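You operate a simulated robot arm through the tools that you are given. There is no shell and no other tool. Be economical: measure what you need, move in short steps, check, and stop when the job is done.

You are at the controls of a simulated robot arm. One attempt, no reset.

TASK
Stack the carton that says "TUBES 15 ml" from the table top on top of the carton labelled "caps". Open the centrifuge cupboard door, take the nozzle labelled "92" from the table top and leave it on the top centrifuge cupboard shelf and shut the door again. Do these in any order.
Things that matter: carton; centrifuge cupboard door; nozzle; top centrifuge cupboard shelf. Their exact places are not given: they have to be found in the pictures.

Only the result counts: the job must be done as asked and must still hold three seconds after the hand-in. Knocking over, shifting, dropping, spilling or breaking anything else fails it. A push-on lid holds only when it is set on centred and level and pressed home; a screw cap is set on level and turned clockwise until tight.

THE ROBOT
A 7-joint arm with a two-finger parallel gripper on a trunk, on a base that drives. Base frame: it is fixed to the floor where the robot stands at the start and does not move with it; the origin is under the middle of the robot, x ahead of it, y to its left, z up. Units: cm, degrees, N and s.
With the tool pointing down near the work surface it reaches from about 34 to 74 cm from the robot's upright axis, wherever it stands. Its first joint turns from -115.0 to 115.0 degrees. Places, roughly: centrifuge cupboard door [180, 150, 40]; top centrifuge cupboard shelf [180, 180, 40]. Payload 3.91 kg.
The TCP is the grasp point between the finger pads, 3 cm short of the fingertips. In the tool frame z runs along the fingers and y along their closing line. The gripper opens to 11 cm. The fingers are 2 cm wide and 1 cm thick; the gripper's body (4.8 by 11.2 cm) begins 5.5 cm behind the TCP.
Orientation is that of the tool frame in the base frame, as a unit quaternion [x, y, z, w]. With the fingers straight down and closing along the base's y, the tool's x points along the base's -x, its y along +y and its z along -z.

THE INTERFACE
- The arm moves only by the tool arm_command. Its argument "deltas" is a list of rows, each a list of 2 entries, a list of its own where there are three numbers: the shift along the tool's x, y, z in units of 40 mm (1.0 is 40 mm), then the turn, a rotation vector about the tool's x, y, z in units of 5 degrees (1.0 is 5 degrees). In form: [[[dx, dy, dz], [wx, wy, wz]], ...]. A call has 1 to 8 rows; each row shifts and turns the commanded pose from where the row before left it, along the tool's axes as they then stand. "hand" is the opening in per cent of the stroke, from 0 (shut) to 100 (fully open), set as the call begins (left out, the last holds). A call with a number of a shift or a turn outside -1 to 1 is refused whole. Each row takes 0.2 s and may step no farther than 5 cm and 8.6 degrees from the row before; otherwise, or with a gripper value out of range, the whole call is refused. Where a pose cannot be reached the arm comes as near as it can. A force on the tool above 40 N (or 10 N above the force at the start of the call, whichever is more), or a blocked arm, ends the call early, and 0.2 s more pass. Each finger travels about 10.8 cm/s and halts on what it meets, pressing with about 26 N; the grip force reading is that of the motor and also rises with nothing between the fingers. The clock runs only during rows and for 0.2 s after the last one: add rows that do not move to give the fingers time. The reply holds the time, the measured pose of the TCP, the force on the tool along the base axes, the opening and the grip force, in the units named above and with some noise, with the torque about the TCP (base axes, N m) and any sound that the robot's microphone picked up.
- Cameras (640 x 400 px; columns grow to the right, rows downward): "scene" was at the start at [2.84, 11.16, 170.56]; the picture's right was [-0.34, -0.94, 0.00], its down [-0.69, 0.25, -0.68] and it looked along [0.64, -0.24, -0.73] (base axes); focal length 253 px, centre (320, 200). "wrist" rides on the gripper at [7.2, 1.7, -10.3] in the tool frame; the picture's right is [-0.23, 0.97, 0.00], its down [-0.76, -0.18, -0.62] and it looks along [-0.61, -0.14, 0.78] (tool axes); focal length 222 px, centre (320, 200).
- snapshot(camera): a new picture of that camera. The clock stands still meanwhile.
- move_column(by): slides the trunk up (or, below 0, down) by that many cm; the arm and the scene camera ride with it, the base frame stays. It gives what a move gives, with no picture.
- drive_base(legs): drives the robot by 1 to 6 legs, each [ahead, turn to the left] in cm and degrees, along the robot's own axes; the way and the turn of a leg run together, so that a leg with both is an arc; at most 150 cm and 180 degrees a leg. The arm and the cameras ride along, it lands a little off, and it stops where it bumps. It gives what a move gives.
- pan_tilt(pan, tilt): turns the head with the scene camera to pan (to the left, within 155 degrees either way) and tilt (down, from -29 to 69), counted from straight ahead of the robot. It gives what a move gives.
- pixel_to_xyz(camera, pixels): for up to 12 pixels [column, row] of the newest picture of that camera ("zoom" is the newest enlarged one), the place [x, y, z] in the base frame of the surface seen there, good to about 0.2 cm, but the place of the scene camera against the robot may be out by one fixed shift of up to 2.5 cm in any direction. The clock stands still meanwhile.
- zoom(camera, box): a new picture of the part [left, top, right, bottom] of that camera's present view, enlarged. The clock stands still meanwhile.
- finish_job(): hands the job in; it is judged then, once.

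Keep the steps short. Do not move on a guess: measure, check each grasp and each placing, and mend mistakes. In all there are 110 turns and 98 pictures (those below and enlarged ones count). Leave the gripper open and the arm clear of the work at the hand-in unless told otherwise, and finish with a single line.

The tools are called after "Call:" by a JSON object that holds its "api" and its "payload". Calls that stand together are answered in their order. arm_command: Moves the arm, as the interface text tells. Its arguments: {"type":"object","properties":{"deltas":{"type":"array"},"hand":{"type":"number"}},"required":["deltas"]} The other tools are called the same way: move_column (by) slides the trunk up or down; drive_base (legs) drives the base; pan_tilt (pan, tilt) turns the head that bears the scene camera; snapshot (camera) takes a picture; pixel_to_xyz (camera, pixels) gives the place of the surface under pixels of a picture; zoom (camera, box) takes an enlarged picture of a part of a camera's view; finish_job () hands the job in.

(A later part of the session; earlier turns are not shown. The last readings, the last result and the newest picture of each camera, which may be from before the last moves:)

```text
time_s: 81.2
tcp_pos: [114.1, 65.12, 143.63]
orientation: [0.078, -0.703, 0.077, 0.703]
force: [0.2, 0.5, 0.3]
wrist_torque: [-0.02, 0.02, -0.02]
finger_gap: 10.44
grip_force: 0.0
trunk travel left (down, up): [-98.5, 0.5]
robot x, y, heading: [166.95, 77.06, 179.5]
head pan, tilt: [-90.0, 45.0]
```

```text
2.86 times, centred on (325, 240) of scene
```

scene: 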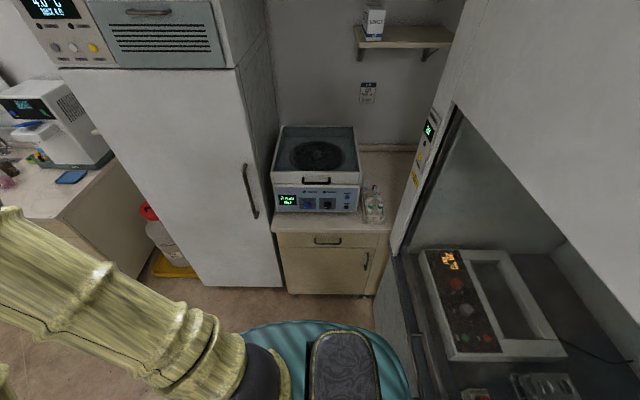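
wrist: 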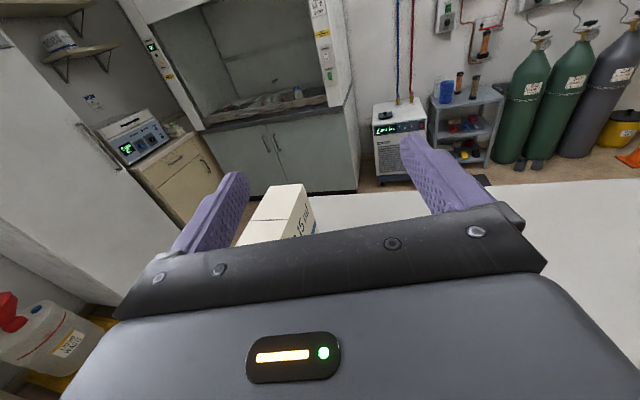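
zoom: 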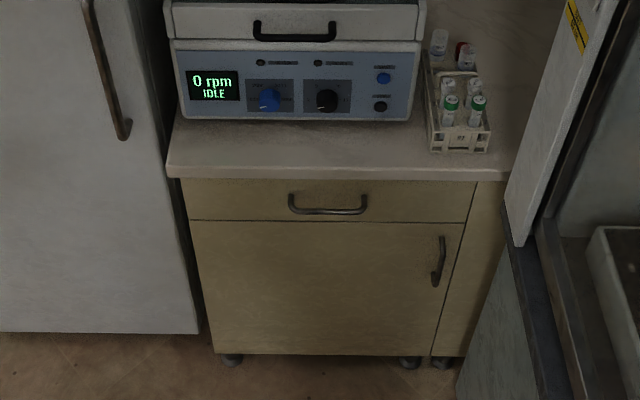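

Handle ≈ (202, 145, 59). Before turning I check where the elbow sticks out.

Call:
{"api": "drive_base", "payload": {"legs": [[9, 0]]}}

Call:
{"api": "pan_tilt", "payload": {"pan": -30, "tilt": 40}}

Call:
{"api": "snapshot", "payload": {"camera": "scene"}}

Call:
{"api": "pixel_to_xyz", "payload": {"camera": "scene", "pixels": [[370, 130], [400, 100], [420, 130], [350, 110], [380, 80]]}}

```text
time_s: 82.3
tcp_pos: [104.9, 65.13, 143.59]
orientation: [-0.079, 0.703, -0.077, -0.702]
force: [-0.8, 0.0, -0.1]
wrist_torque: [0.0, -0.01, -0.01]
finger_gap: 10.46
grip_force: 0.0
trunk travel left (down, up): [-98.5, 0.5]
robot x, y, heading: [158.24, 76.61, 179.5]
head pan, tilt: [-90.0, 45.0]
```

```text
time_s: 83.6
tcp_pos: [105.03, 65.19, 143.69]
orientation: [0.079, -0.702, 0.078, 0.703]
force: [-0.8, -0.2, -0.6]
wrist_torque: [-0.02, -0.02, -0.02]
finger_gap: 10.47
grip_force: 0.0
trunk travel left (down, up): [-98.5, 0.5]
robot x, y, heading: [158.01, 76.65, 179.3]
head pan, tilt: [-30.0, 40.0]
```

```text
65 pictures are left
```

scene: 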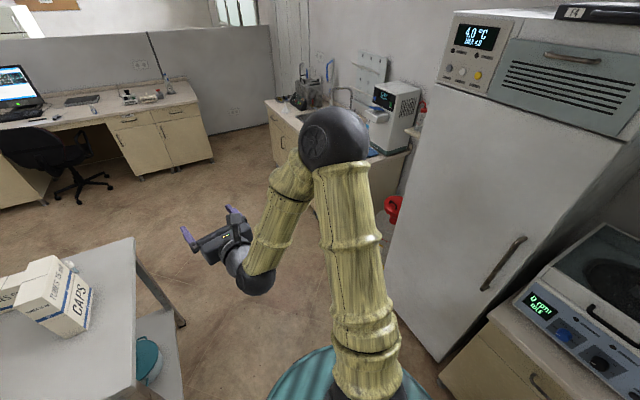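

```text
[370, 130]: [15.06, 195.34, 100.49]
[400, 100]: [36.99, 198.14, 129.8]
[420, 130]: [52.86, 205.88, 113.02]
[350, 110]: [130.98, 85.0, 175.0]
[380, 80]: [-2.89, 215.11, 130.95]
```

The elbow is close in (27 ahead, 8 right). Turn to face the cupboard and back off a little.

Call:
{"api": "drive_base", "payload": {"legs": [[0, -89.5], [-8, 0]]}}

Call:
{"api": "pan_tilt", "payload": {"pan": -15, "tilt": 45}}

Call:
{"api": "move_column", "payload": {"by": -40}}

Call:
{"api": "snapshot", "payload": {"camera": "wrist"}}

Call:
{"api": "snapshot", "payload": {"camera": "scene"}}

```text
time_s: 88.3
tcp_pos: [143.35, 121.06, 143.75]
orientation: [0.422, 0.567, 0.423, -0.567]
force: [0.0, 0.2, 0.2]
wrist_torque: [0.02, -0.03, -0.01]
finger_gap: 10.47
grip_force: 0.1
trunk travel left (down, up): [-98.5, 0.5]
robot x, y, heading: [158.69, 68.95, 93.1]
head pan, tilt: [-30.0, 40.0]
```

```text
time_s: 89.1
tcp_pos: [143.35, 121.0, 143.62]
orientation: [0.422, 0.567, 0.422, -0.567]
force: [0.5, -1.2, -0.7]
wrist_torque: [-0.01, 0.01, 0.02]
finger_gap: 10.46
grip_force: 0.0
trunk travel left (down, up): [-98.5, 0.5]
robot x, y, heading: [158.89, 68.82, 93.1]
head pan, tilt: [-15.0, 45.0]
```

```text
time_s: 92.9
tcp_pos: [143.41, 121.01, 103.64]
orientation: [-0.422, -0.567, -0.423, 0.567]
force: [0.0, 0.2, -0.4]
wrist_torque: [-0.01, 0.0, 0.02]
finger_gap: 10.43
grip_force: 0.1
trunk travel left (down, up): [-58.5, 40.5]
robot x, y, heading: [158.39, 68.98, 93.2]
head pan, tilt: [-15.0, 45.0]
```

```text
64 pictures are left
```

wrist: 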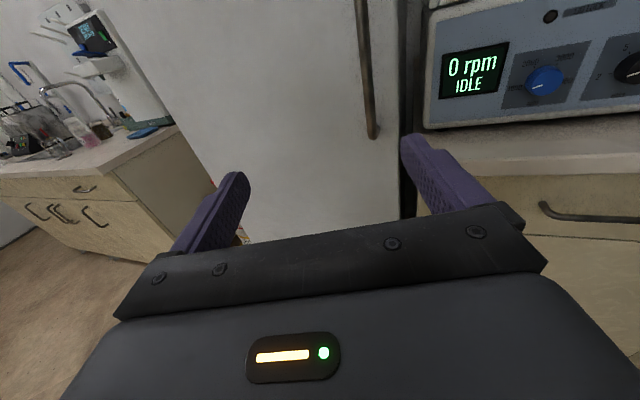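

```text
63 pictures are left
```

scene: 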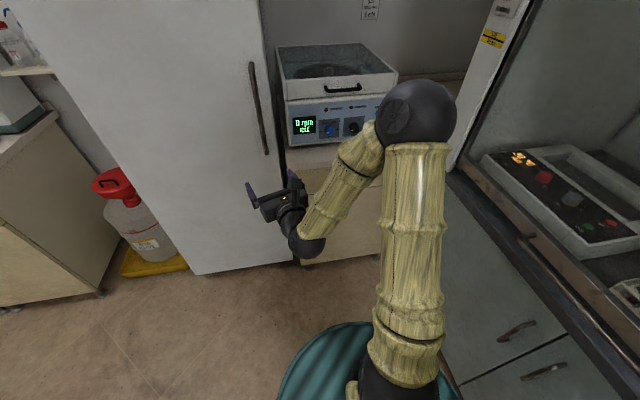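

Tool points to azimuth ≈106°. I turn it to ≈76° while shifting right to x≈193, then lower the trunk.

Call:
{"api": "arm_command", "payload": {"deltas": [[[0, 1, 0], [-1, 0, 0]], [[0, 1, 0], [-1, 0, 0]], [[0, 1, 0], [-1, 0, 0]], [[0, 1, 0], [-1, 0, 0]], [[0, 1, 0], [-1, 0, 0]], [[0, 1, 0], [-1, 0, 0]], [[0, 1, 0], [0, 0, 0]], [[0, 1, 0], [0, 0, 0]]]}}

Call:
{"api": "arm_command", "payload": {"deltas": [[[0, 1, 0], [0, 0, 0]], [[0, 1, 0], [0, 0, 0]], [[0, 1, 0], [0, 0, 0]], [[0, 1, 0], [0, 0, 0]], [[0, 0, 0], [0, 0, 0]]]}}

Call:
{"api": "move_column", "payload": {"by": -40}}

Call:
{"api": "snapshot", "payload": {"camera": "wrist"}}

```text
time_s: 94.7
tcp_pos: [174.9, 120.64, 103.71]
orientation: [0.554, 0.438, 0.556, -0.439]
force: [-0.9, 0.0, 0.1]
wrist_torque: [0.02, -0.03, 0.01]
finger_gap: 10.46
grip_force: 0.1
trunk travel left (down, up): [-58.5, 40.5]
robot x, y, heading: [158.47, 68.42, 93.0]
head pan, tilt: [-15.0, 45.0]
```

```text
time_s: 95.9
tcp_pos: [190.38, 117.22, 103.71]
orientation: [0.555, 0.438, 0.556, -0.438]
force: [0.3, -0.8, -0.9]
wrist_torque: [-0.03, 0.0, 0.02]
finger_gap: 10.46
grip_force: 0.0
trunk travel left (down, up): [-58.5, 40.5]
robot x, y, heading: [158.22, 68.83, 93.3]
head pan, tilt: [-15.0, 45.0]
```

```text
time_s: 99.7
tcp_pos: [190.44, 117.03, 63.67]
orientation: [0.556, 0.437, 0.556, -0.437]
force: [-0.5, 0.7, -0.8]
wrist_torque: [-0.01, -0.01, 0.01]
finger_gap: 10.45
grip_force: 0.1
trunk travel left (down, up): [-18.5, 80.5]
robot x, y, heading: [158.61, 69.11, 93.2]
head pan, tilt: [-15.0, 45.0]
```

```text
62 pictures are left
```

wrist: 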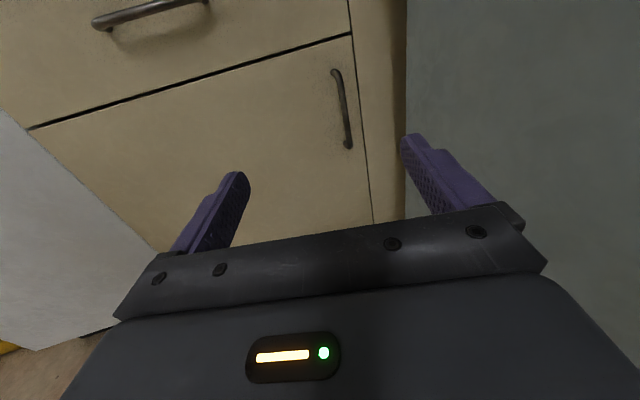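

Clear view of the handle. Measure it.

Call:
{"api": "pixel_to_xyz", "payload": {"camera": "wrist", "pixels": [[337, 85], [342, 105], [346, 130], [335, 72], [348, 147], [357, 100], [320, 110], [31, 128], [374, 222], [352, 36], [345, 118], [250, 220]]}}

Call:
{"api": "zoom", "payload": {"camera": "wrist", "box": [300, 50, 400, 170]}}

```text
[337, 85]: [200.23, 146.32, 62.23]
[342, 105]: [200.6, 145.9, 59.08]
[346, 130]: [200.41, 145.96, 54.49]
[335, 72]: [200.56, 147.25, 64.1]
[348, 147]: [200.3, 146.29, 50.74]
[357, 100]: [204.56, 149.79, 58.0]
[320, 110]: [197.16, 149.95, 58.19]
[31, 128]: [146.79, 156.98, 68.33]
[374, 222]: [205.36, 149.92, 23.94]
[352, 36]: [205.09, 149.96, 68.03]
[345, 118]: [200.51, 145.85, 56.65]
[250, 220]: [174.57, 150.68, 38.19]
```

```text
3.33 times, centred on (350, 110) of wrist
```

zoom: 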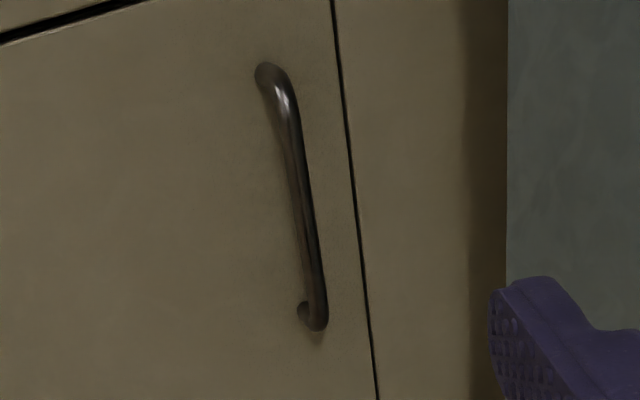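

Bar at x≈200.5, y≈146, z 51–64; door plane y=150. Narrow the hand to 60 % and approach to ~8 cm short.

Call:
{"api": "arm_command", "payload": {"deltas": [[[-0.26, 0.133, 0.9], [0, 0, 0]], [[-0.26, 0.133, 0.9], [0, 0, 0]], [[-0.26, 0.133, 0.9], [0, 0, 0]], [[-0.26, 0.133, 0.9], [0, 0, 0]], [[-0.26, 0.133, 0.9], [0, 0, 0]], [[-0.26, 0.133, 0.9], [0, 0, 0]], [[0, 0, 0], [0, 0, 0]]], "hand": 60}}

Call:
{"api": "snapshot", "payload": {"camera": "wrist"}}

```text
time_s: 101.3
tcp_pos: [198.47, 137.29, 57.59]
orientation: [0.555, 0.438, 0.556, -0.438]
force: [1.0, 1.0, -0.6]
wrist_torque: [0.01, -0.02, -0.03]
finger_gap: 6.61
grip_force: 0.1
trunk travel left (down, up): [-18.5, 80.5]
robot x, y, heading: [158.13, 68.82, 93.2]
head pan, tilt: [-15.0, 45.0]
```

```text
60 pictures are left
```

wrist: 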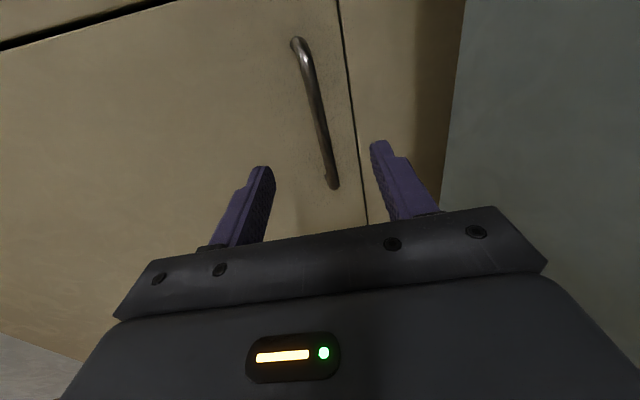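

Go on 8.3 cm along the tool and close gently on the bar.

Call:
{"api": "arm_command", "payload": {"deltas": [[[0, 0, 0.7], [0, 0, 0]], [[0, 0, 0.7], [0, 0, 0]], [[0, 0, 0.66], [0, 0, 0]], [[0, 0, 0], [0, 0, 0]]]}}

Call:
{"api": "arm_command", "payload": {"deltas": [[[0, 0, 0], [0, 0, 0]], [[0, 0, 0], [0, 0, 0]], [[0, 0, 0], [0, 0, 0]]], "hand": 0}}

Call:
{"api": "snapshot", "payload": {"camera": "wrist"}}

```text
time_s: 102.3
tcp_pos: [200.24, 145.55, 57.51]
orientation: [0.554, 0.438, 0.555, -0.439]
force: [0.0, -0.5, 0.2]
wrist_torque: [0.03, 0.02, 0.0]
finger_gap: 6.59
grip_force: 0.1
trunk travel left (down, up): [-18.5, 80.5]
robot x, y, heading: [158.75, 68.85, 93.0]
head pan, tilt: [-15.0, 45.0]
```

```text
time_s: 103.1
tcp_pos: [200.48, 145.44, 57.53]
orientation: [0.556, 0.436, 0.557, -0.436]
force: [3.2, -0.4, 0.1]
wrist_torque: [-0.07, 0.0, -0.06]
finger_gap: 1.15
grip_force: 45.0
trunk travel left (down, up): [-18.5, 80.5]
robot x, y, heading: [158.63, 69.05, 93.1]
head pan, tilt: [-15.0, 45.0]
```

```text
59 pictures are left
```

wrist: 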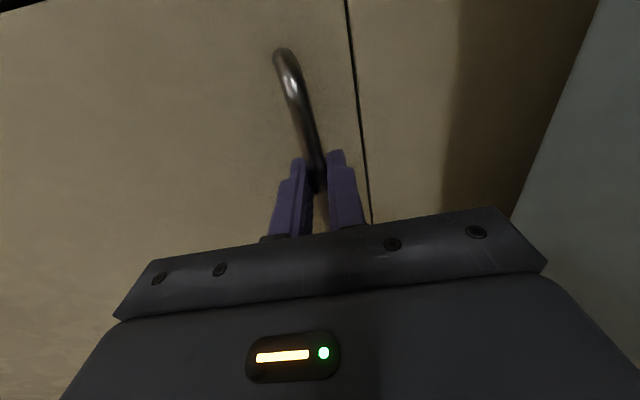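

Bar gripped. Pull on an arc about the hinge (≈155,150), turning the tool with the door.

Call:
{"api": "arm_command", "payload": {"deltas": [[[0, 0.08, -0.79], [-0.8, 0, 0]], [[0, 0.08, -0.79], [-0.8, 0, 0]], [[0, 0.08, -0.79], [-0.8, 0, 0]], [[0, 0, 0], [0, 0, 0]]]}}

```text
time_s: 104.1
tcp_pos: [198.39, 135.88, 57.69]
orientation: [0.596, 0.378, 0.599, -0.379]
force: [-2.9, -0.5, 10.9]
wrist_torque: [-0.33, 0.27, -0.01]
finger_gap: 1.14
grip_force: 45.2
trunk travel left (down, up): [-18.5, 80.5]
robot x, y, heading: [158.76, 68.75, 93.1]
head pan, tilt: [-15.0, 45.0]
```

Opens smoothly. Continue another 24°.

Call:
{"api": "arm_command", "payload": {"deltas": [[[0, 0.08, -0.79], [-0.8, 0, 0]], [[0, 0.08, -0.79], [-0.8, 0, 0]], [[0, 0.08, -0.79], [-0.8, 0, 0]], [[0, 0.08, -0.79], [-0.8, 0, 0]], [[0, 0.08, -0.79], [-0.8, 0, 0]], [[0, 0.08, -0.79], [-0.8, 0, 0]], [[0, 0, 0], [0, 0, 0]]]}}

Call:
{"api": "snapshot", "payload": {"camera": "scene"}}

```text
time_s: 105.7
tcp_pos: [189.4, 119.47, 57.7]
orientation: [0.664, 0.242, 0.665, -0.244]
force: [18.3, -15.1, 17.5]
wrist_torque: [-0.66, 0.46, -0.28]
finger_gap: 1.13
grip_force: 45.2
trunk travel left (down, up): [-18.5, 80.5]
robot x, y, heading: [158.43, 68.89, 93.1]
head pan, tilt: [-15.0, 45.0]
```

```text
58 pictures are left
```

scene: 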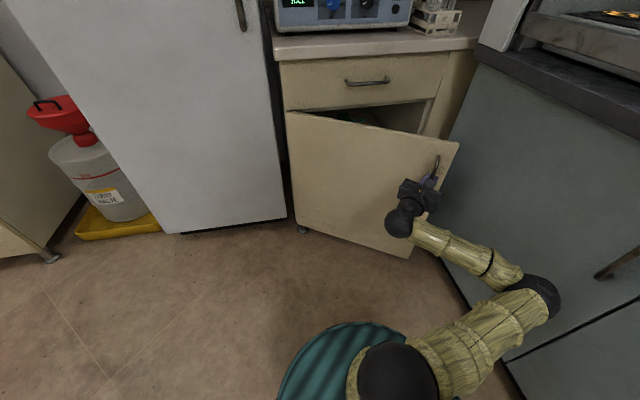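

Door is at ≈36°. I release the bar, back the hand off, and then reverse the base 14 cm to leave room for the door's swing.

Call:
{"api": "arm_command", "payload": {"deltas": [[[0, 0, 0], [0, 0, 0]], [[0, 0, 0], [0, 0, 0]], [[0, 0, 0], [0, 0, 0]], [[0, 0, -0.7], [0, 0, 0]], [[0, 0, -0.9], [0, 0, 0]], [[0, 0, -0.9], [0, 0, 0]], [[0, 0, 0], [0, 0, 0]]], "hand": 50}}

Call:
{"api": "drive_base", "payload": {"legs": [[-14, 0]]}}

Call:
{"api": "snapshot", "payload": {"camera": "scene"}}

```text
time_s: 107.3
tcp_pos: [181.85, 115.09, 57.35]
orientation: [0.663, 0.244, 0.664, -0.244]
force: [0.5, 0.7, -0.1]
wrist_torque: [-0.01, 0.01, -0.02]
finger_gap: 5.51
grip_force: 0.0
out of reach, approached as far as the arm can: row 6
trunk travel left (down, up): [-18.5, 80.5]
robot x, y, heading: [158.65, 68.99, 93.2]
head pan, tilt: [-15.0, 45.0]
```

```text
time_s: 108.7
tcp_pos: [182.76, 101.02, 57.32]
orientation: [0.663, 0.244, 0.664, -0.245]
force: [-0.1, 0.1, -0.2]
wrist_torque: [-0.01, 0.0, -0.03]
finger_gap: 5.5
grip_force: 0.0
trunk travel left (down, up): [-18.5, 80.5]
robot x, y, heading: [159.19, 54.88, 92.8]
head pan, tilt: [-15.0, 45.0]
```

```text
57 pictures are left
```

scene: 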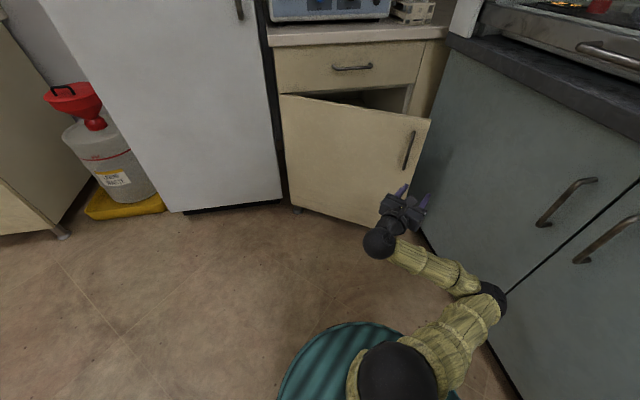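

I lower the trunk so the hand passes below the door bar, and turn the tool to az≈75° with fingers shut; also measure door edge.

Call:
{"api": "pixel_to_xyz", "payload": {"camera": "scene", "pixels": [[429, 122], [410, 150], [568, 200], [550, 218], [283, 97], [420, 160], [300, 205]]}}

Call:
{"api": "move_column", "payload": {"by": -14}}

Call:
{"api": "arm_command", "payload": {"deltas": [[[0, 0, 0], [1, 0, 0]], [[0, 0, 0], [1, 0, 0]], [[0, 0, 0], [1, 0, 0]], [[0, 0, 0], [1, 0, 0]], [[0, 0, 0], [1, 0, 0]], [[0, 0, 0], [1, 0, 0]], [[0, 0, 0], [1, 0, 0]], [[0, 0, 0], [0, 0, 0]]], "hand": 0}}

Call:
{"api": "snapshot", "payload": {"camera": "wrist"}}

```text
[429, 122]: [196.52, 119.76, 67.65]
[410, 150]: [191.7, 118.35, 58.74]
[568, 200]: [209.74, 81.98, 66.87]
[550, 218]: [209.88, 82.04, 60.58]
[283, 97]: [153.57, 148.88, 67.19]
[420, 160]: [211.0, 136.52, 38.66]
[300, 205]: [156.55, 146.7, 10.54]
```

```text
time_s: 110.3
tcp_pos: [182.83, 101.06, 43.29]
orientation: [0.663, 0.243, 0.664, -0.244]
force: [-1.0, 0.7, 0.0]
wrist_torque: [0.02, -0.01, -0.02]
finger_gap: 5.5
grip_force: 0.1
trunk travel left (down, up): [-4.5, 94.5]
robot x, y, heading: [159.2, 54.24, 93.0]
head pan, tilt: [-15.0, 45.0]
```

```text
time_s: 112.1
tcp_pos: [183.45, 102.52, 43.02]
orientation: [0.559, 0.433, 0.559, -0.433]
force: [0.2, -0.2, -0.2]
wrist_torque: [0.0, 0.04, -0.03]
finger_gap: 0.0
grip_force: 26.2
out of reach, approached as far as the arm can: row 1, 2, 3
trunk travel left (down, up): [-4.5, 94.5]
robot x, y, heading: [159.59, 54.58, 93.0]
head pan, tilt: [-15.0, 45.0]
```

```text
56 pictures are left
```

wrist: 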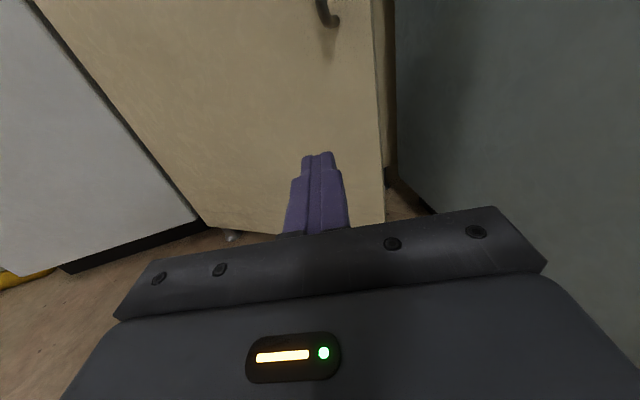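

Measure the door edge from the wrist view.

Call:
{"api": "pixel_to_xyz", "payload": {"camera": "wrist", "pixels": [[376, 100], [379, 160], [381, 200], [386, 120], [250, 130], [345, 130], [430, 130]]}}

```text
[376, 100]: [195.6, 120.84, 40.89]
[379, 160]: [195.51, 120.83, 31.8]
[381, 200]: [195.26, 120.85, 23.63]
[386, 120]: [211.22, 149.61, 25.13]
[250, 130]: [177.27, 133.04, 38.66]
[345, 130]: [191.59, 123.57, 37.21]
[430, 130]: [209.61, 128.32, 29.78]
```

Edge at (195.6, 120.8). Move right first, then forward so the fingertips stand just behind the edge.

Call:
{"api": "arm_command", "payload": {"deltas": [[[0, 0.9, 0], [0, 0, 0]], [[0, 0.9, 0], [0, 0, 0]], [[0, 0.83, 0], [0, 0, 0]], [[0, 0, 0.95], [0, 0, 0]], [[0, 0, 0.95], [0, 0, 0]], [[0, 0, 0.95], [0, 0, 0]], [[0, 0, 0], [0, 0, 0]]]}}

Call:
{"api": "arm_command", "payload": {"deltas": [[[0, 0, 1], [0, 0, 0]], [[0, 0, 1], [0, 0, 0]], [[0, 0, 1], [0, 0, 0]], [[0, 0, 0], [0, 0, 0]]]}}

Call:
{"api": "snapshot", "payload": {"camera": "wrist"}}

```text
time_s: 113.7
tcp_pos: [196.61, 110.9, 43.28]
orientation: [0.559, 0.432, 0.56, -0.434]
force: [0.4, -0.3, 0.7]
wrist_torque: [0.0, -0.01, 0.04]
finger_gap: 0.0
grip_force: 26.7
trunk travel left (down, up): [-4.5, 94.5]
robot x, y, heading: [159.43, 54.6, 93.0]
head pan, tilt: [-15.0, 45.0]
```

```text
time_s: 114.7
tcp_pos: [199.75, 122.9, 43.08]
orientation: [0.559, 0.433, 0.56, -0.433]
force: [0.3, 0.3, -0.5]
wrist_torque: [-0.01, 0.0, -0.05]
finger_gap: 0.0
grip_force: 26.2
trunk travel left (down, up): [-4.5, 94.5]
robot x, y, heading: [158.89, 54.56, 92.8]
head pan, tilt: [-15.0, 45.0]
```

```text
55 pictures are left
```

wrist: 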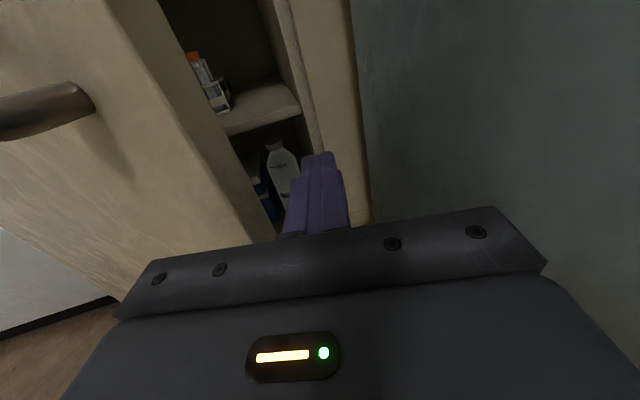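

The fingers stand behind the edge and I can see into the cupboard (rack on the upper shelf). Sweep the door open to ≈55°.

Call:
{"api": "arm_command", "payload": {"deltas": [[[0, -0.54, 0.03], [0, 0, 0]], [[0, -0.54, 0.03], [0, 0, 0]], [[0, -0.36, -0.87], [0, 0, 0]], [[0, -0.36, -0.87], [0, 0, 0]], [[0, -0.56, -0.89], [0, 0, 0]], [[0, -0.56, -0.89], [0, 0, 0]], [[0, 0, 0], [0, 0, 0]]]}}

Call:
{"api": "snapshot", "payload": {"camera": "wrist"}}

Call:
{"api": "snapshot", "payload": {"camera": "scene"}}

```text
time_s: 115.3
tcp_pos: [198.38, 123.11, 43.06]
orientation: [0.567, 0.424, 0.566, -0.423]
force: [2.5, -1.2, 0.9]
wrist_torque: [0.02, 0.04, 0.05]
finger_gap: 0.01
grip_force: 25.9
trunk travel left (down, up): [-4.5, 94.5]
robot x, y, heading: [159.31, 54.84, 92.8]
head pan, tilt: [-15.0, 45.0]
stopped in row 2: the force on the tool passed its limit (the readings are from after the stop); the commanded pose is now the measured one
```

```text
54 pictures are left
```

wrist: 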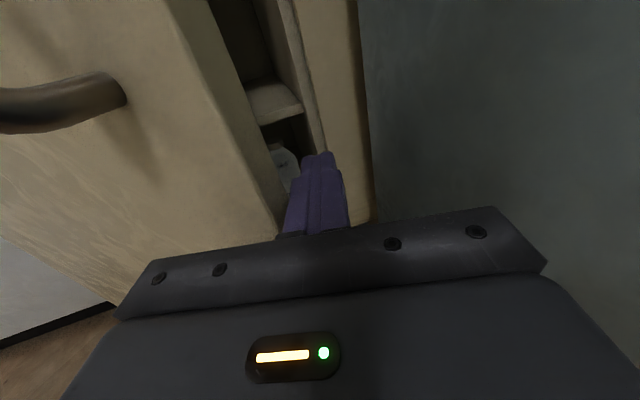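

```text
53 pictures are left
```

scene: 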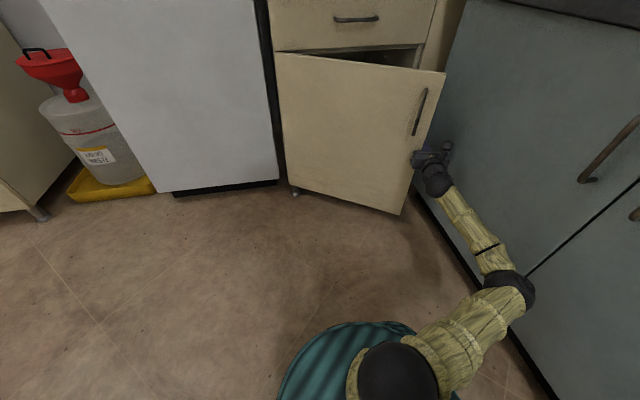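

The side of the finger pushed mostly along the door, tripping the force limit. I hook deeper with the tool turned to az≈95° and then pull slowly.

Call:
{"api": "arm_command", "payload": {"deltas": [[[0, 0.3, 0.1], [0, 0, 0]], [[0, 0, 0.4], [1, 0, 0]], [[0, 0, 0], [1, 0, 0]], [[0, 0, 0], [1, 0, 0]], [[0, 0, 0], [1, 0, 0]], [[0, 0, 0], [0, 0, 0]]]}}

Call:
{"api": "arm_command", "payload": {"deltas": [[[0, -0.2, -0.05], [0, 0, 0]], [[0, -0.2, -0.15], [0, 0, 0]], [[0, -0.2, -0.25], [0, 0, 0]], [[0, -0.2, -0.25], [0, 0, 0]], [[0, -0.2, -0.25], [0, 0, 0]], [[0, 0, 0], [0, 0, 0]]]}}

Call:
{"api": "snapshot", "payload": {"camera": "wrist"}}

```text
time_s: 116.7
tcp_pos: [199.99, 124.7, 43.14]
orientation: [0.484, 0.517, 0.483, -0.515]
force: [-0.3, 0.8, 0.5]
wrist_torque: [-0.02, -0.02, 0.03]
finger_gap: 0.01
grip_force: 25.9
trunk travel left (down, up): [-4.5, 94.5]
robot x, y, heading: [159.53, 54.53, 93.2]
head pan, tilt: [-15.0, 45.0]
```

```text
time_s: 118.1
tcp_pos: [196.11, 120.65, 43.09]
orientation: [0.485, 0.516, 0.484, -0.514]
force: [0.1, 0.8, 0.4]
wrist_torque: [0.01, 0.01, 0.01]
finger_gap: 0.0
grip_force: 26.0
trunk travel left (down, up): [-4.5, 94.5]
robot x, y, heading: [159.13, 54.67, 93.1]
head pan, tilt: [-15.0, 45.0]
```

```text
52 pictures are left
```

wrist: 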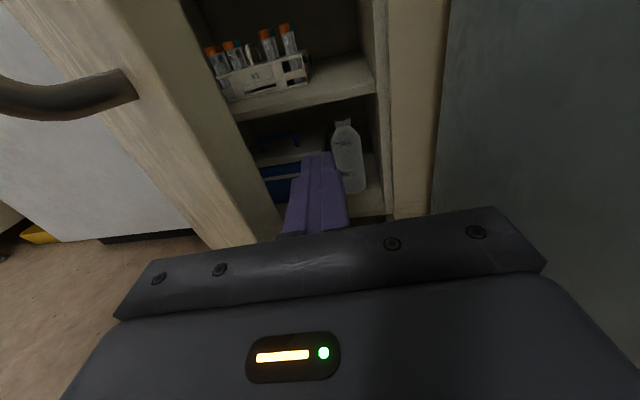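

Door is moving. Continue with slow steps.

Call:
{"api": "arm_command", "payload": {"deltas": [[[0, -0.32, -0.27], [0, 0, 0]], [[0, -0.33, -0.26], [0, 0, 0]], [[0, -0.35, -0.25], [0.2, 0, 0]], [[0, -0.36, -0.24], [0.2, 0, 0]], [[0, -0.37, -0.23], [0.2, 0, 0]], [[0, -0.38, -0.22], [0.2, 0, 0]], [[0, -0.39, -0.21], [0.2, 0, 0]], [[0, 0, 0], [0, 0, 0]]]}}

Call:
{"api": "snapshot", "payload": {"camera": "wrist"}}

Call:
{"api": "snapshot", "payload": {"camera": "scene"}}

```text
time_s: 119.9
tcp_pos: [186.68, 113.18, 42.99]
orientation: [0.461, 0.538, 0.46, -0.535]
force: [0.0, -1.0, 0.1]
wrist_torque: [0.03, 0.0, 0.02]
finger_gap: 0.02
grip_force: 25.7
trunk travel left (down, up): [-4.5, 94.5]
robot x, y, heading: [158.82, 54.97, 92.8]
head pan, tilt: [-15.0, 45.0]
```

```text
51 pictures are left
```

wrist: 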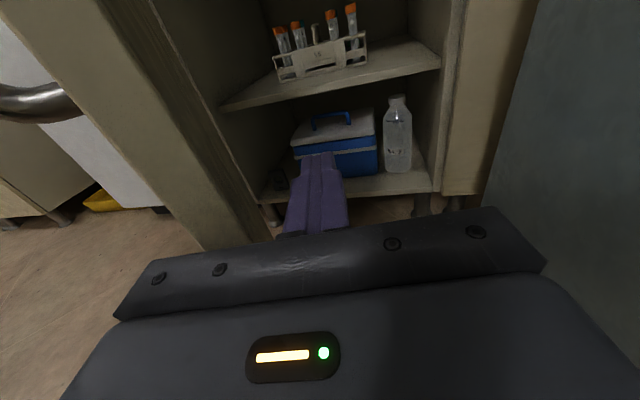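

```text
50 pictures are left
```

scene: 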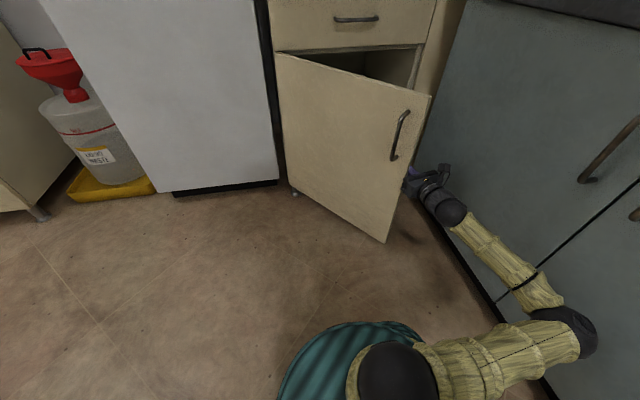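

Measure the top shelf and the elbow clearance.

Call:
{"api": "pixel_to_xyz", "payload": {"camera": "wrist", "pixels": [[235, 103], [300, 88], [400, 66], [435, 66], [410, 45], [380, 60], [355, 70], [285, 75], [360, 20], [250, 95]]}}

Call:
{"api": "pixel_to_xyz", "payload": {"camera": "scene", "pixels": [[580, 320], [592, 345], [540, 290], [429, 97], [406, 130], [280, 55]]}}

```text
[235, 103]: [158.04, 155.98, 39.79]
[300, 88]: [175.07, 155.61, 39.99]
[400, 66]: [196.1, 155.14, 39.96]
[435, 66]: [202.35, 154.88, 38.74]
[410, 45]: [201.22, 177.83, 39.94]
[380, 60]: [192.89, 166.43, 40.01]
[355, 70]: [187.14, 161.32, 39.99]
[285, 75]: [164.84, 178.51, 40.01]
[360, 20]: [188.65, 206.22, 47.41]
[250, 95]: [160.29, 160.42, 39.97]
```

```text
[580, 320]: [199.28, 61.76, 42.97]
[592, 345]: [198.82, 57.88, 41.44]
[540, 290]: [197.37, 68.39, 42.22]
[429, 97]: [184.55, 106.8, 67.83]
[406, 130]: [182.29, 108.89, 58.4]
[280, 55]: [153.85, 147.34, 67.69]
```

Top shelf: z=40, front edge y≈155, free spot around (190,163). Door at ≈55°; continue sweeping.

Call:
{"api": "arm_command", "payload": {"deltas": [[[0, -0.4, -0.13], [0, 0, 0]], [[0, -0.4, -0.13], [0, 0, 0]], [[0, -0.4, -0.13], [0, 0, 0]], [[0, -0.4, -0.13], [0, 0, 0]], [[0, -0.4, -0.13], [0, 0, 0]], [[0, -0.4, -0.12], [0, 0, 0]], [[0, -0.4, -0.12], [0, 0, 0]], [[0, 0, 0], [0, 0, 0]]]}}

Call:
{"api": "arm_command", "payload": {"deltas": [[[0, -0.4, -0.1], [0, 0, 0]], [[0, -0.4, -0.1], [0, 0, 0]], [[0, -0.4, -0.1], [0, 0, 0]], [[0, -0.4, -0.08], [0, 0, 0]], [[0, -0.4, -0.05], [0, 0, 0]], [[0, 0, 0], [0, 0, 0]]]}}

Call:
{"api": "snapshot", "payload": {"camera": "scene"}}

```text
time_s: 121.7
tcp_pos: [176.02, 107.85, 42.99]
orientation: [0.461, 0.538, 0.46, -0.535]
force: [0.4, -1.9, -0.7]
wrist_torque: [0.03, 0.05, 0.06]
finger_gap: 0.02
grip_force: 26.3
trunk travel left (down, up): [-4.5, 94.5]
robot x, y, heading: [159.52, 54.55, 93.2]
head pan, tilt: [-15.0, 45.0]
```

```text
time_s: 122.9
tcp_pos: [169.11, 105.34, 43.05]
orientation: [0.46, 0.537, 0.46, -0.536]
force: [3.2, -9.5, 0.3]
wrist_torque: [0.26, 0.1, 0.4]
finger_gap: 0.01
grip_force: 26.0
out of reach, approached as far as the arm can: row 5
trunk travel left (down, up): [-4.5, 94.5]
robot x, y, heading: [159.22, 54.84, 93.0]
head pan, tilt: [-15.0, 45.0]
stopped in row 5: the force on the tool passed its limit (the readings are from after the stop); the commanded pose is now the measured one
```

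```text
49 pictures are left
```

scene: 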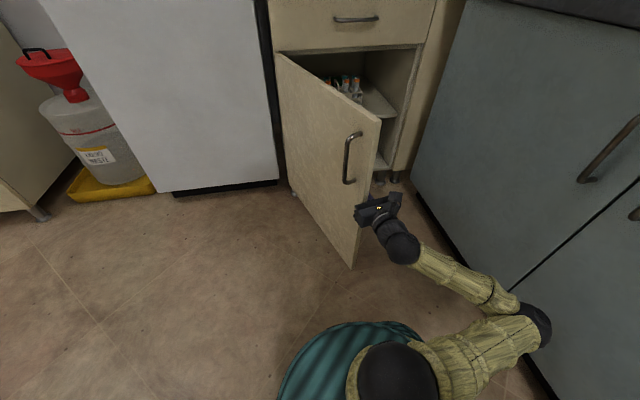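

Door is at ≈75°. I ease off right, reverse the base 12 cm for working room, and view.

Call:
{"api": "arm_command", "payload": {"deltas": [[[0, 0.8, 0], [0, 0, 0]], [[0, 0, 0], [0, 0, 0]]]}}

Call:
{"api": "drive_base", "payload": {"legs": [[-12, 0]]}}

Call:
{"api": "arm_command", "payload": {"deltas": [[[0, 0, 0.8], [0, 0, 0]], [[0, 0, 0.8], [0, 0, 0]], [[0, 0, 0.8], [0, 0, 0]], [[0, 0, 0.8], [0, 0, 0]], [[0, 0, 0], [0, 0, 0]]]}}

Call:
{"api": "snapshot", "payload": {"camera": "wrist"}}

```text
time_s: 123.5
tcp_pos: [172.31, 105.84, 42.98]
orientation: [0.459, 0.538, 0.459, -0.538]
force: [-0.4, 0.6, 0.0]
wrist_torque: [0.01, -0.01, -0.05]
finger_gap: 0.0
grip_force: 25.8
trunk travel left (down, up): [-4.5, 94.5]
robot x, y, heading: [159.57, 54.54, 93.1]
head pan, tilt: [-15.0, 45.0]
```

```text
time_s: 124.7
tcp_pos: [172.9, 93.66, 43.12]
orientation: [0.46, 0.537, 0.46, -0.536]
force: [0.3, -0.5, -0.2]
wrist_torque: [-0.01, -0.01, 0.03]
finger_gap: 0.01
grip_force: 25.9
trunk travel left (down, up): [-4.5, 94.5]
robot x, y, heading: [159.9, 42.5, 93.0]
head pan, tilt: [-15.0, 45.0]
```

```text
time_s: 125.5
tcp_pos: [172.13, 100.91, 42.99]
orientation: [0.463, 0.536, 0.462, -0.534]
force: [6.1, -16.3, -0.6]
wrist_torque: [0.07, 0.04, 0.19]
finger_gap: 0.0
grip_force: 25.6
trunk travel left (down, up): [-4.5, 94.5]
robot x, y, heading: [159.86, 42.32, 93.0]
head pan, tilt: [-15.0, 45.0]
stopped in row 3: the force on the tool passed its limit (the readings are from after the stop); the commanded pose is now the measured one
```

```text
48 pictures are left
```

wrist: 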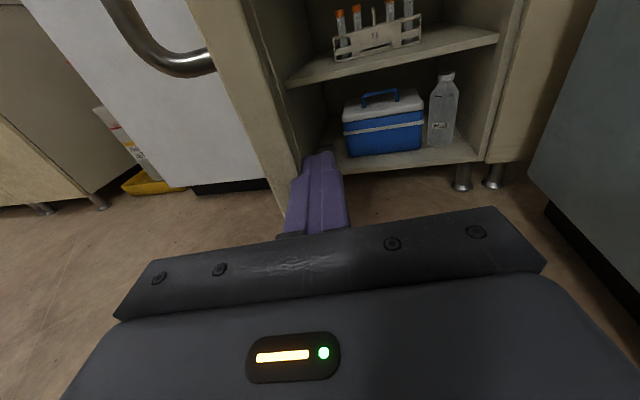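

The fingertip touches the door's end. Measure the door edge and step around it.

Call:
{"api": "pixel_to_xyz", "payload": {"camera": "wrist", "pixels": [[278, 200], [268, 160], [250, 120], [296, 150], [240, 130], [280, 120]]}}

Call:
{"api": "arm_command", "payload": {"deltas": [[[0, 0, -0.4], [0, 0, 0]], [[0, 0.8, 0], [0, 0, 0]], [[0, 0, 0.8], [0, 0, 0]], [[0, 0, 0.8], [0, 0, 0]], [[0, 0, 0.5], [0, 0, 0]], [[0, 0, 0], [0, 0, 0]]]}}

```text
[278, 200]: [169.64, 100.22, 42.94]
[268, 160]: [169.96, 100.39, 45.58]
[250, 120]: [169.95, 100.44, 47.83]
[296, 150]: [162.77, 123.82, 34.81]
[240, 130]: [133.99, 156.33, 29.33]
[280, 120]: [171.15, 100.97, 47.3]
```

```text
time_s: 126.6
tcp_pos: [174.36, 106.57, 42.95]
orientation: [0.462, 0.536, 0.462, -0.535]
force: [3.9, -11.5, -1.1]
wrist_torque: [0.35, 0.07, 0.83]
finger_gap: 0.0
grip_force: 26.2
trunk travel left (down, up): [-4.5, 94.5]
robot x, y, heading: [159.97, 42.5, 92.8]
head pan, tilt: [-15.0, 45.0]
stopped in row 5: the force on the tool passed its limit (the readings are from after the stop); the commanded pose is now the measured one
```

The hand's body reaches the door end; the fingers are well behind the door. Back off slightly and push left in slow steps, turning slightly with the door.

Call:
{"api": "arm_command", "payload": {"deltas": [[[0, 0, -0.2], [0, 0, 0]], [[0, -0.4, 0.07], [-0.15, 0, 0]], [[0, -0.45, 0.06], [-0.2, 0, 0]], [[0, -0.45, 0.05], [-0.2, 0, 0]], [[0, -0.45, 0.03], [-0.2, 0, 0]], [[0, -0.45, 0.02], [-0.2, 0, 0]], [[0, -0.45, 0.01], [-0.2, 0, 0]], [[0, 0, 0], [0, 0, 0]]]}}

Call:
{"api": "arm_command", "payload": {"deltas": [[[0, -0.45, 0.02], [-0.2, 0, 0]], [[0, -0.45, 0.01], [-0.2, 0, 0]], [[0, -0.45, 0], [-0.2, 0, 0]], [[0, -0.45, 0], [-0.2, 0, 0]], [[0, -0.45, -0.0], [-0.2, 0, 0]], [[0, -0.45, 0.0], [-0.2, 0, 0]], [[0, -0.45, 0], [-0.2, 0, 0]], [[0, 0, 0], [0, 0, 0]]]}}

Call:
{"api": "snapshot", "payload": {"camera": "scene"}}

```text
time_s: 127.5
tcp_pos: [170.63, 105.7, 43.0]
orientation: [0.472, 0.529, 0.47, -0.526]
force: [2.9, -9.2, 0.4]
wrist_torque: [0.27, 0.08, 0.43]
finger_gap: 0.01
grip_force: 26.2
trunk travel left (down, up): [-4.5, 94.5]
robot x, y, heading: [159.53, 42.54, 93.0]
head pan, tilt: [-15.0, 45.0]
stopped in row 4: the force on the tool passed its limit (the readings are from after the stop); the commanded pose is now the measured one
```

```text
time_s: 127.8
tcp_pos: [170.17, 105.6, 42.81]
orientation: [0.474, 0.527, 0.473, -0.524]
force: [3.0, -9.5, -0.5]
wrist_torque: [0.21, 0.06, 0.39]
finger_gap: 0.01
grip_force: 26.3
trunk travel left (down, up): [-4.5, 94.5]
robot x, y, heading: [159.85, 42.22, 93.2]
head pan, tilt: [-15.0, 45.0]
stopped in row 1: the force on the tool passed its limit (the readings are from after the stop); the commanded pose is now the measured one
```

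```text
47 pictures are left
```

scene: 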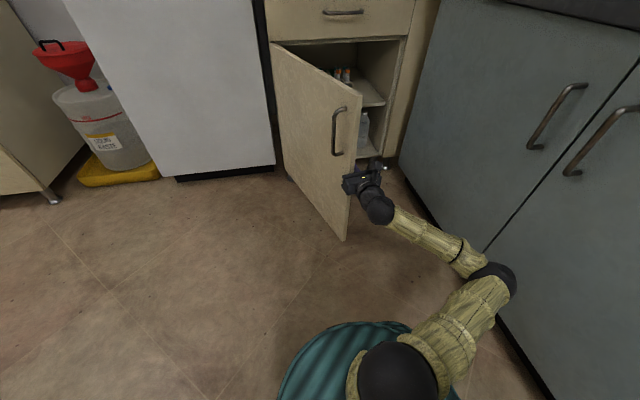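

The hand's body presses the door's end. Retreat 3 cm, then push left with only the fingers.

Call:
{"api": "arm_command", "payload": {"deltas": [[[0, 0.1, -0.75], [0, 0, 0]], [[0, -0.3, 0], [0, 0, 0]], [[0, -0.4, -0.02], [-0.1, 0, 0]], [[0, -0.4, -0.02], [-0.1, 0, 0]], [[0, -0.4, -0.02], [-0.1, 0, 0]], [[0, -0.4, -0.02], [-0.1, 0, 0]], [[0, -0.4, -0.02], [-0.1, 0, 0]], [[0, 0, 0], [0, 0, 0]]]}}

Call:
{"api": "snapshot", "payload": {"camera": "wrist"}}

```text
time_s: 129.6
tcp_pos: [161.93, 101.44, 42.67]
orientation: [0.485, 0.516, 0.484, -0.514]
force: [-0.5, -0.2, -0.8]
wrist_torque: [-0.01, 0.04, -0.03]
finger_gap: 0.0
grip_force: 26.0
trunk travel left (down, up): [-4.5, 94.5]
robot x, y, heading: [160.03, 42.42, 93.1]
head pan, tilt: [-15.0, 45.0]
```

```text
46 pictures are left
```

wrist: 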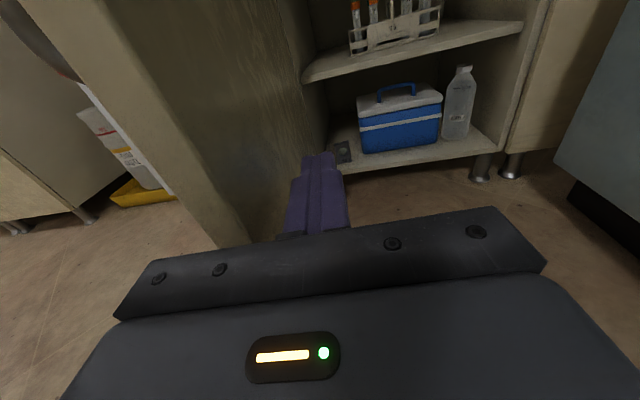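

Working. Continue pushing left to ≈115–120°.

Call:
{"api": "arm_command", "payload": {"deltas": [[[0, -0.45, 0.02], [-0.2, 0, 0]], [[0, -0.45, 0.02], [-0.2, 0, 0]], [[0, -0.45, 0.02], [-0.25, 0, 0]], [[0, -0.45, 0.02], [-0.25, 0, 0]], [[0, -0.45, 0.02], [-0.25, 0, 0]], [[0, -0.45, 0.02], [-0.3, 0, 0]], [[0, -0.45, 0.02], [-0.3, 0, 0]], [[0, 0, 0], [0, 0, 0]]]}}

Call:
{"api": "arm_command", "payload": {"deltas": [[[0, -0.45, 0.04], [-0.3, 0, 0]], [[0, -0.45, 0.04], [-0.3, 0, 0]], [[0, -0.45, 0.05], [-0.3, 0, 0]], [[0, -0.45, 0.05], [-0.3, 0, 0]], [[0, -0.45, 0.05], [-0.3, 0, 0]], [[0, -0.45, 0.06], [-0.3, 0, 0]], [[0, -0.45, 0.06], [-0.3, 0, 0]], [[0, 0, 0], [0, 0, 0]]]}}

Call:
{"api": "snapshot", "payload": {"camera": "scene"}}

```text
time_s: 131.4
tcp_pos: [149.16, 101.87, 42.92]
orientation: [0.523, 0.478, 0.522, -0.475]
force: [0.8, 0.3, 1.0]
wrist_torque: [0.0, -0.03, 0.02]
finger_gap: 0.0
grip_force: 25.7
trunk travel left (down, up): [-4.5, 94.5]
robot x, y, heading: [160.04, 42.31, 93.0]
head pan, tilt: [-15.0, 45.0]
```

```text
time_s: 132.2
tcp_pos: [144.24, 102.82, 42.78]
orientation: [0.542, 0.456, 0.54, -0.454]
force: [2.6, -3.1, -0.5]
wrist_torque: [0.09, 0.0, 0.02]
finger_gap: 0.01
grip_force: 26.3
trunk travel left (down, up): [-4.5, 94.5]
robot x, y, heading: [159.81, 41.97, 92.7]
head pan, tilt: [-15.0, 45.0]
stopped in row 4: the force on the tool passed its limit (the readings are from after the stop); the commanded pose is now the measured one
```

```text
45 pictures are left
```

scene: 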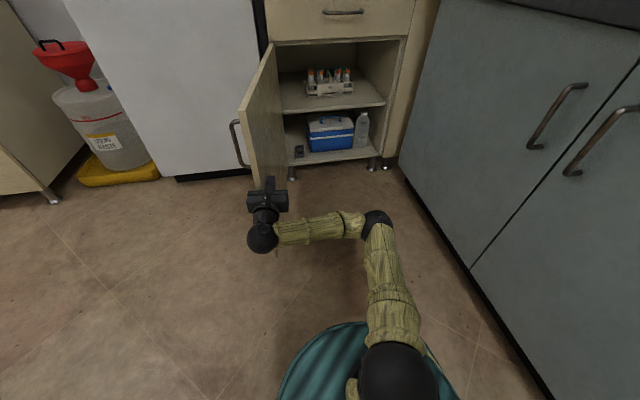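

Door is past 100°. Measure its edge; maybe it has met its stop.

Call:
{"api": "pixel_to_xyz", "payload": {"camera": "scene", "pixels": [[243, 108], [274, 46], [258, 190], [235, 130], [262, 90], [345, 95], [370, 100]]}}

Call:
{"api": "arm_command", "payload": {"deltas": [[[0, -0.2, 0.02], [-0.2, 0, 0]], [[0, -0.2, 0.02], [-0.2, 0, 0]], [[0, -0.2, 0.02], [-0.2, 0, 0]], [[0, -0.2, 0.02], [-0.2, 0, 0]], [[0, 0, 0], [0, 0, 0]]]}}

```text
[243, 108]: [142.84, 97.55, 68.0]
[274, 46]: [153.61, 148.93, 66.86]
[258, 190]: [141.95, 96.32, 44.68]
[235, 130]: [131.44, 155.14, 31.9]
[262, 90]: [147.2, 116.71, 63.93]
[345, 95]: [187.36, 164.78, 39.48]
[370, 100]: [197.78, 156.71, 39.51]
```

```text
time_s: 132.6
tcp_pos: [144.33, 102.82, 42.9]
orientation: [0.548, 0.45, 0.544, -0.448]
force: [4.5, -6.2, 1.7]
wrist_torque: [0.16, -0.06, 0.04]
finger_gap: 0.0
grip_force: 25.8
trunk travel left (down, up): [-4.5, 94.5]
robot x, y, heading: [159.72, 42.0, 93.0]
head pan, tilt: [-15.0, 45.0]
stopped in row 1: the force on the tool passed its limit (the readings are from after the stop); the commanded pose is now the measured one
```

Door stands at ≈103°, apparently its stop. Next I move the hand out and test the forward reach in the free space in front of the cupboard.

Call:
{"api": "arm_command", "payload": {"deltas": [[[0, 0.9, 0], [0, 0, 0]], [[0, 0.9, 0.1], [0, 0, 0]], [[0, 0.9, 0.2], [0, 0, 0]], [[0, 0.9, 0.2], [0, 0, 0]], [[0, 0.9, 0.2], [0, 0, 0]], [[0, 0.9, 0.2], [0, 0, 0]], [[0, 0.9, 0.2], [0, 0, 0]], [[0, 0.9, 0.2], [0, 0, 0]]]}}

Call:
{"api": "arm_command", "payload": {"deltas": [[[0, 0, 1], [0, 0, 0]], [[0, 0, 1], [0, 0, 0]], [[0, 0, 1], [0, 0, 0]], [[0, 0, 1], [0, 0, 0]], [[0, 0, 1], [0, 0, 0]], [[0, 0, 1], [0, 0, 0]], [[0, 0, 1], [0, 0, 0]], [[0, 0, 0], [0, 0, 0]]]}}

Call:
{"api": "snapshot", "payload": {"camera": "wrist"}}

```text
time_s: 133.3
tcp_pos: [153.08, 101.62, 42.66]
orientation: [0.544, 0.453, 0.541, -0.453]
force: [-1.1, -7.3, 1.7]
wrist_torque: [0.12, 0.07, 0.33]
finger_gap: 0.01
grip_force: 26.2
trunk travel left (down, up): [-4.5, 94.5]
robot x, y, heading: [159.89, 42.25, 93.1]
head pan, tilt: [-15.0, 45.0]
stopped in row 3: the force on the tool passed its limit (the readings are from after the stop); the commanded pose is now the measured one
```

```text
time_s: 133.6
tcp_pos: [152.78, 101.72, 42.58]
orientation: [0.54, 0.459, 0.536, -0.458]
force: [-0.5, -8.9, 2.0]
wrist_torque: [0.15, 0.08, 0.46]
finger_gap: 0.0
grip_force: 25.7
trunk travel left (down, up): [-4.5, 94.5]
robot x, y, heading: [159.88, 41.86, 92.9]
head pan, tilt: [-15.0, 45.0]
stopped in row 1: the force on the tool passed its limit (the readings are from after the stop); the commanded pose is now the measured one
```

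```text
44 pictures are left
```

wrist: 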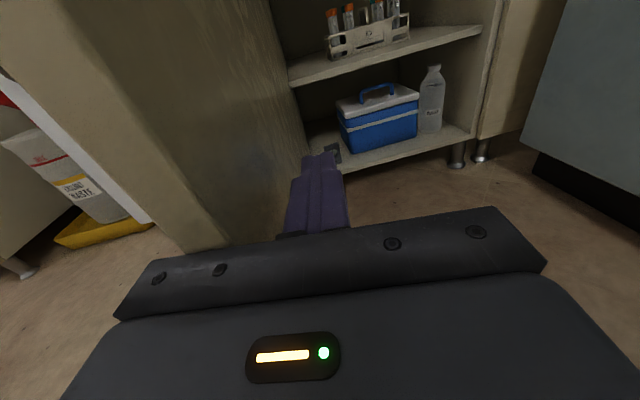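

The hand's body seems to rub the door end. Retreat straight back, then look.

Call:
{"api": "arm_command", "payload": {"deltas": [[[0, 0, -0.6], [0, 0, 0]], [[0, 0, -0.6], [0, 0, 0]], [[0, 0.5, -0.3], [0, 0, 0]], [[0, 0.9, 0], [0, 0, 0]], [[0, 0.9, 0], [0, 0, 0]], [[0, 0.9, 0], [0, 0, 0]], [[0, 0.9, 0], [0, 0, 0]], [[0, 0, 0], [0, 0, 0]]]}}

Call:
{"api": "snapshot", "payload": {"camera": "scene"}}

Call:
{"api": "pixel_to_xyz", "payload": {"camera": "scene", "pixels": [[243, 108], [255, 108], [262, 108], [270, 108], [280, 112]]}}

```text
time_s: 135.4
tcp_pos: [168.05, 95.94, 42.24]
orientation: [0.541, 0.459, 0.536, -0.457]
force: [0.6, -0.1, -0.1]
wrist_torque: [-0.01, 0.04, 0.0]
finger_gap: 0.0
grip_force: 25.9
out of reach, approached as far as the arm can: row 4, 5, 6, 7
trunk travel left (down, up): [-4.5, 94.5]
robot x, y, heading: [160.1, 42.12, 93.0]
head pan, tilt: [-15.0, 45.0]
```

```text
43 pictures are left
```

scene: 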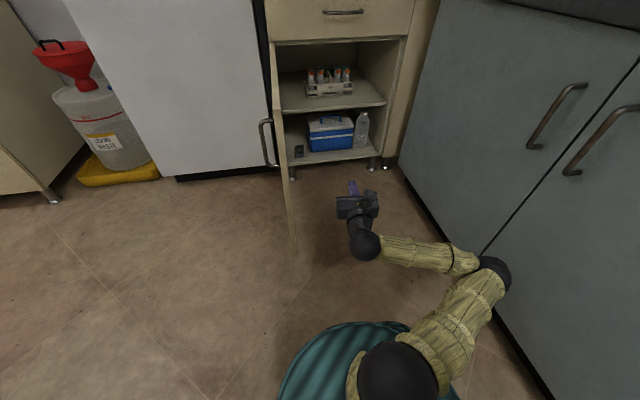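

```text
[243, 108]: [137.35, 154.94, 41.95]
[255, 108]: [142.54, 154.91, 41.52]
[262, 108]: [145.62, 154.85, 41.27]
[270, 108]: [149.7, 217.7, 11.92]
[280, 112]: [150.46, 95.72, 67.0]
```

Door at ≈95° now. Test the forward reach beside it.

Call:
{"api": "arm_command", "payload": {"deltas": [[[0, 0.8, 0.2], [1, 0, 0]], [[0, 0.8, 0.2], [1, 0, 0]], [[0, 0.5, 1], [0, 0, 0]], [[0, 0, 1], [0, 0, 0]], [[0, 0, 1], [0, 0, 0]], [[0, 0, 1], [0, 0, 0]], [[0, 0, 1], [0, 0, 0]], [[0, 0, 1], [0, 0, 0]]]}}

Call:
{"api": "arm_command", "payload": {"deltas": [[[0, 0, 1], [0, 0, 0]], [[0, 0, 1], [0, 0, 0]], [[0, 0, 1], [0, 0, 0]], [[0, 0, 1], [0, 0, 0]], [[0, 0, 1], [0, 0, 0]], [[0, 0, 0], [0, 0, 0]]]}}

```text
time_s: 137.2
tcp_pos: [176.26, 120.81, 42.25]
orientation: [0.5, 0.504, 0.494, -0.502]
force: [-0.4, 0.7, 0.2]
wrist_torque: [0.01, 0.01, 0.01]
finger_gap: 0.01
grip_force: 26.2
trunk travel left (down, up): [-4.5, 94.5]
robot x, y, heading: [159.94, 41.63, 93.0]
head pan, tilt: [-15.0, 45.0]
```

```text
time_s: 138.6
tcp_pos: [175.71, 137.09, 42.82]
orientation: [0.498, 0.504, 0.494, -0.503]
force: [-0.4, -0.9, -0.6]
wrist_torque: [-0.01, -0.03, 0.01]
finger_gap: 0.0
grip_force: 26.2
out of reach, approached as far as the arm can: row 5
trunk travel left (down, up): [-4.5, 94.5]
robot x, y, heading: [160.1, 42.15, 92.7]
head pan, tilt: [-15.0, 45.0]
```

Max reach ≈96 cm. I now push the door back to its stop from inside at a smaller radius (no edge rubbing).

Call:
{"api": "arm_command", "payload": {"deltas": [[[0, 0, -1], [0, 0, 0]], [[0, 0, -1], [0, 0, 0]], [[0, -0.3, -1], [0, 0, 0]], [[0, -0.7, -1], [0, 0, 0]], [[0, -0.8, 0], [0, 0, 0]], [[0, -0.8, 0], [0, 0, 0]], [[0, -0.6, 0], [0, 0, 0]], [[0, 0, 0], [0, 0, 0]]]}}

Call:
{"api": "arm_command", "payload": {"deltas": [[[0, -0.4, 0], [0, 0, 0]], [[0, -0.4, 0], [0, 0, 0]], [[0, -0.4, 0], [0, 0, 0]], [[0, -0.4, 0], [0, 0, 0]], [[0, -0.3, 0], [0, 0, 0]], [[0, -0.2, 0], [0, 0, 0]], [[0, 0, 0], [0, 0, 0]]]}}

Call:
{"api": "snapshot", "payload": {"camera": "scene"}}

```text
time_s: 140.4
tcp_pos: [162.99, 121.06, 42.88]
orientation: [0.499, 0.503, 0.495, -0.502]
force: [0.2, -1.1, 0.3]
wrist_torque: [-0.03, -0.02, 0.01]
finger_gap: 0.0
grip_force: 25.9
trunk travel left (down, up): [-4.5, 94.5]
robot x, y, heading: [159.91, 42.42, 93.1]
head pan, tilt: [-15.0, 45.0]
```

```text
time_s: 142.0
tcp_pos: [154.68, 121.01, 42.82]
orientation: [0.498, 0.504, 0.495, -0.503]
force: [-0.2, -0.4, -0.1]
wrist_torque: [-0.05, -0.03, 0.02]
finger_gap: 0.0
grip_force: 25.5
trunk travel left (down, up): [-4.5, 94.5]
robot x, y, heading: [160.04, 42.23, 92.9]
head pan, tilt: [-15.0, 45.0]
```

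```text
42 pictures are left
```

scene: 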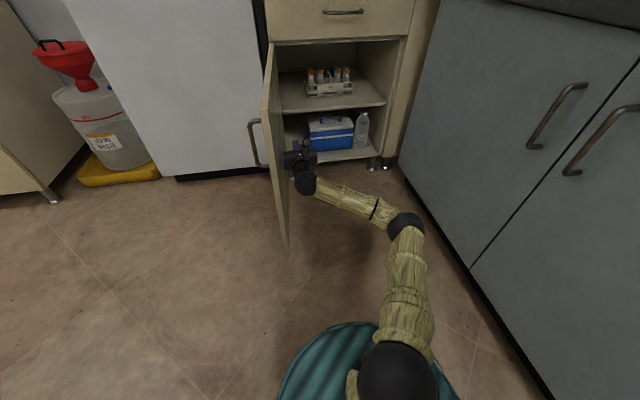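

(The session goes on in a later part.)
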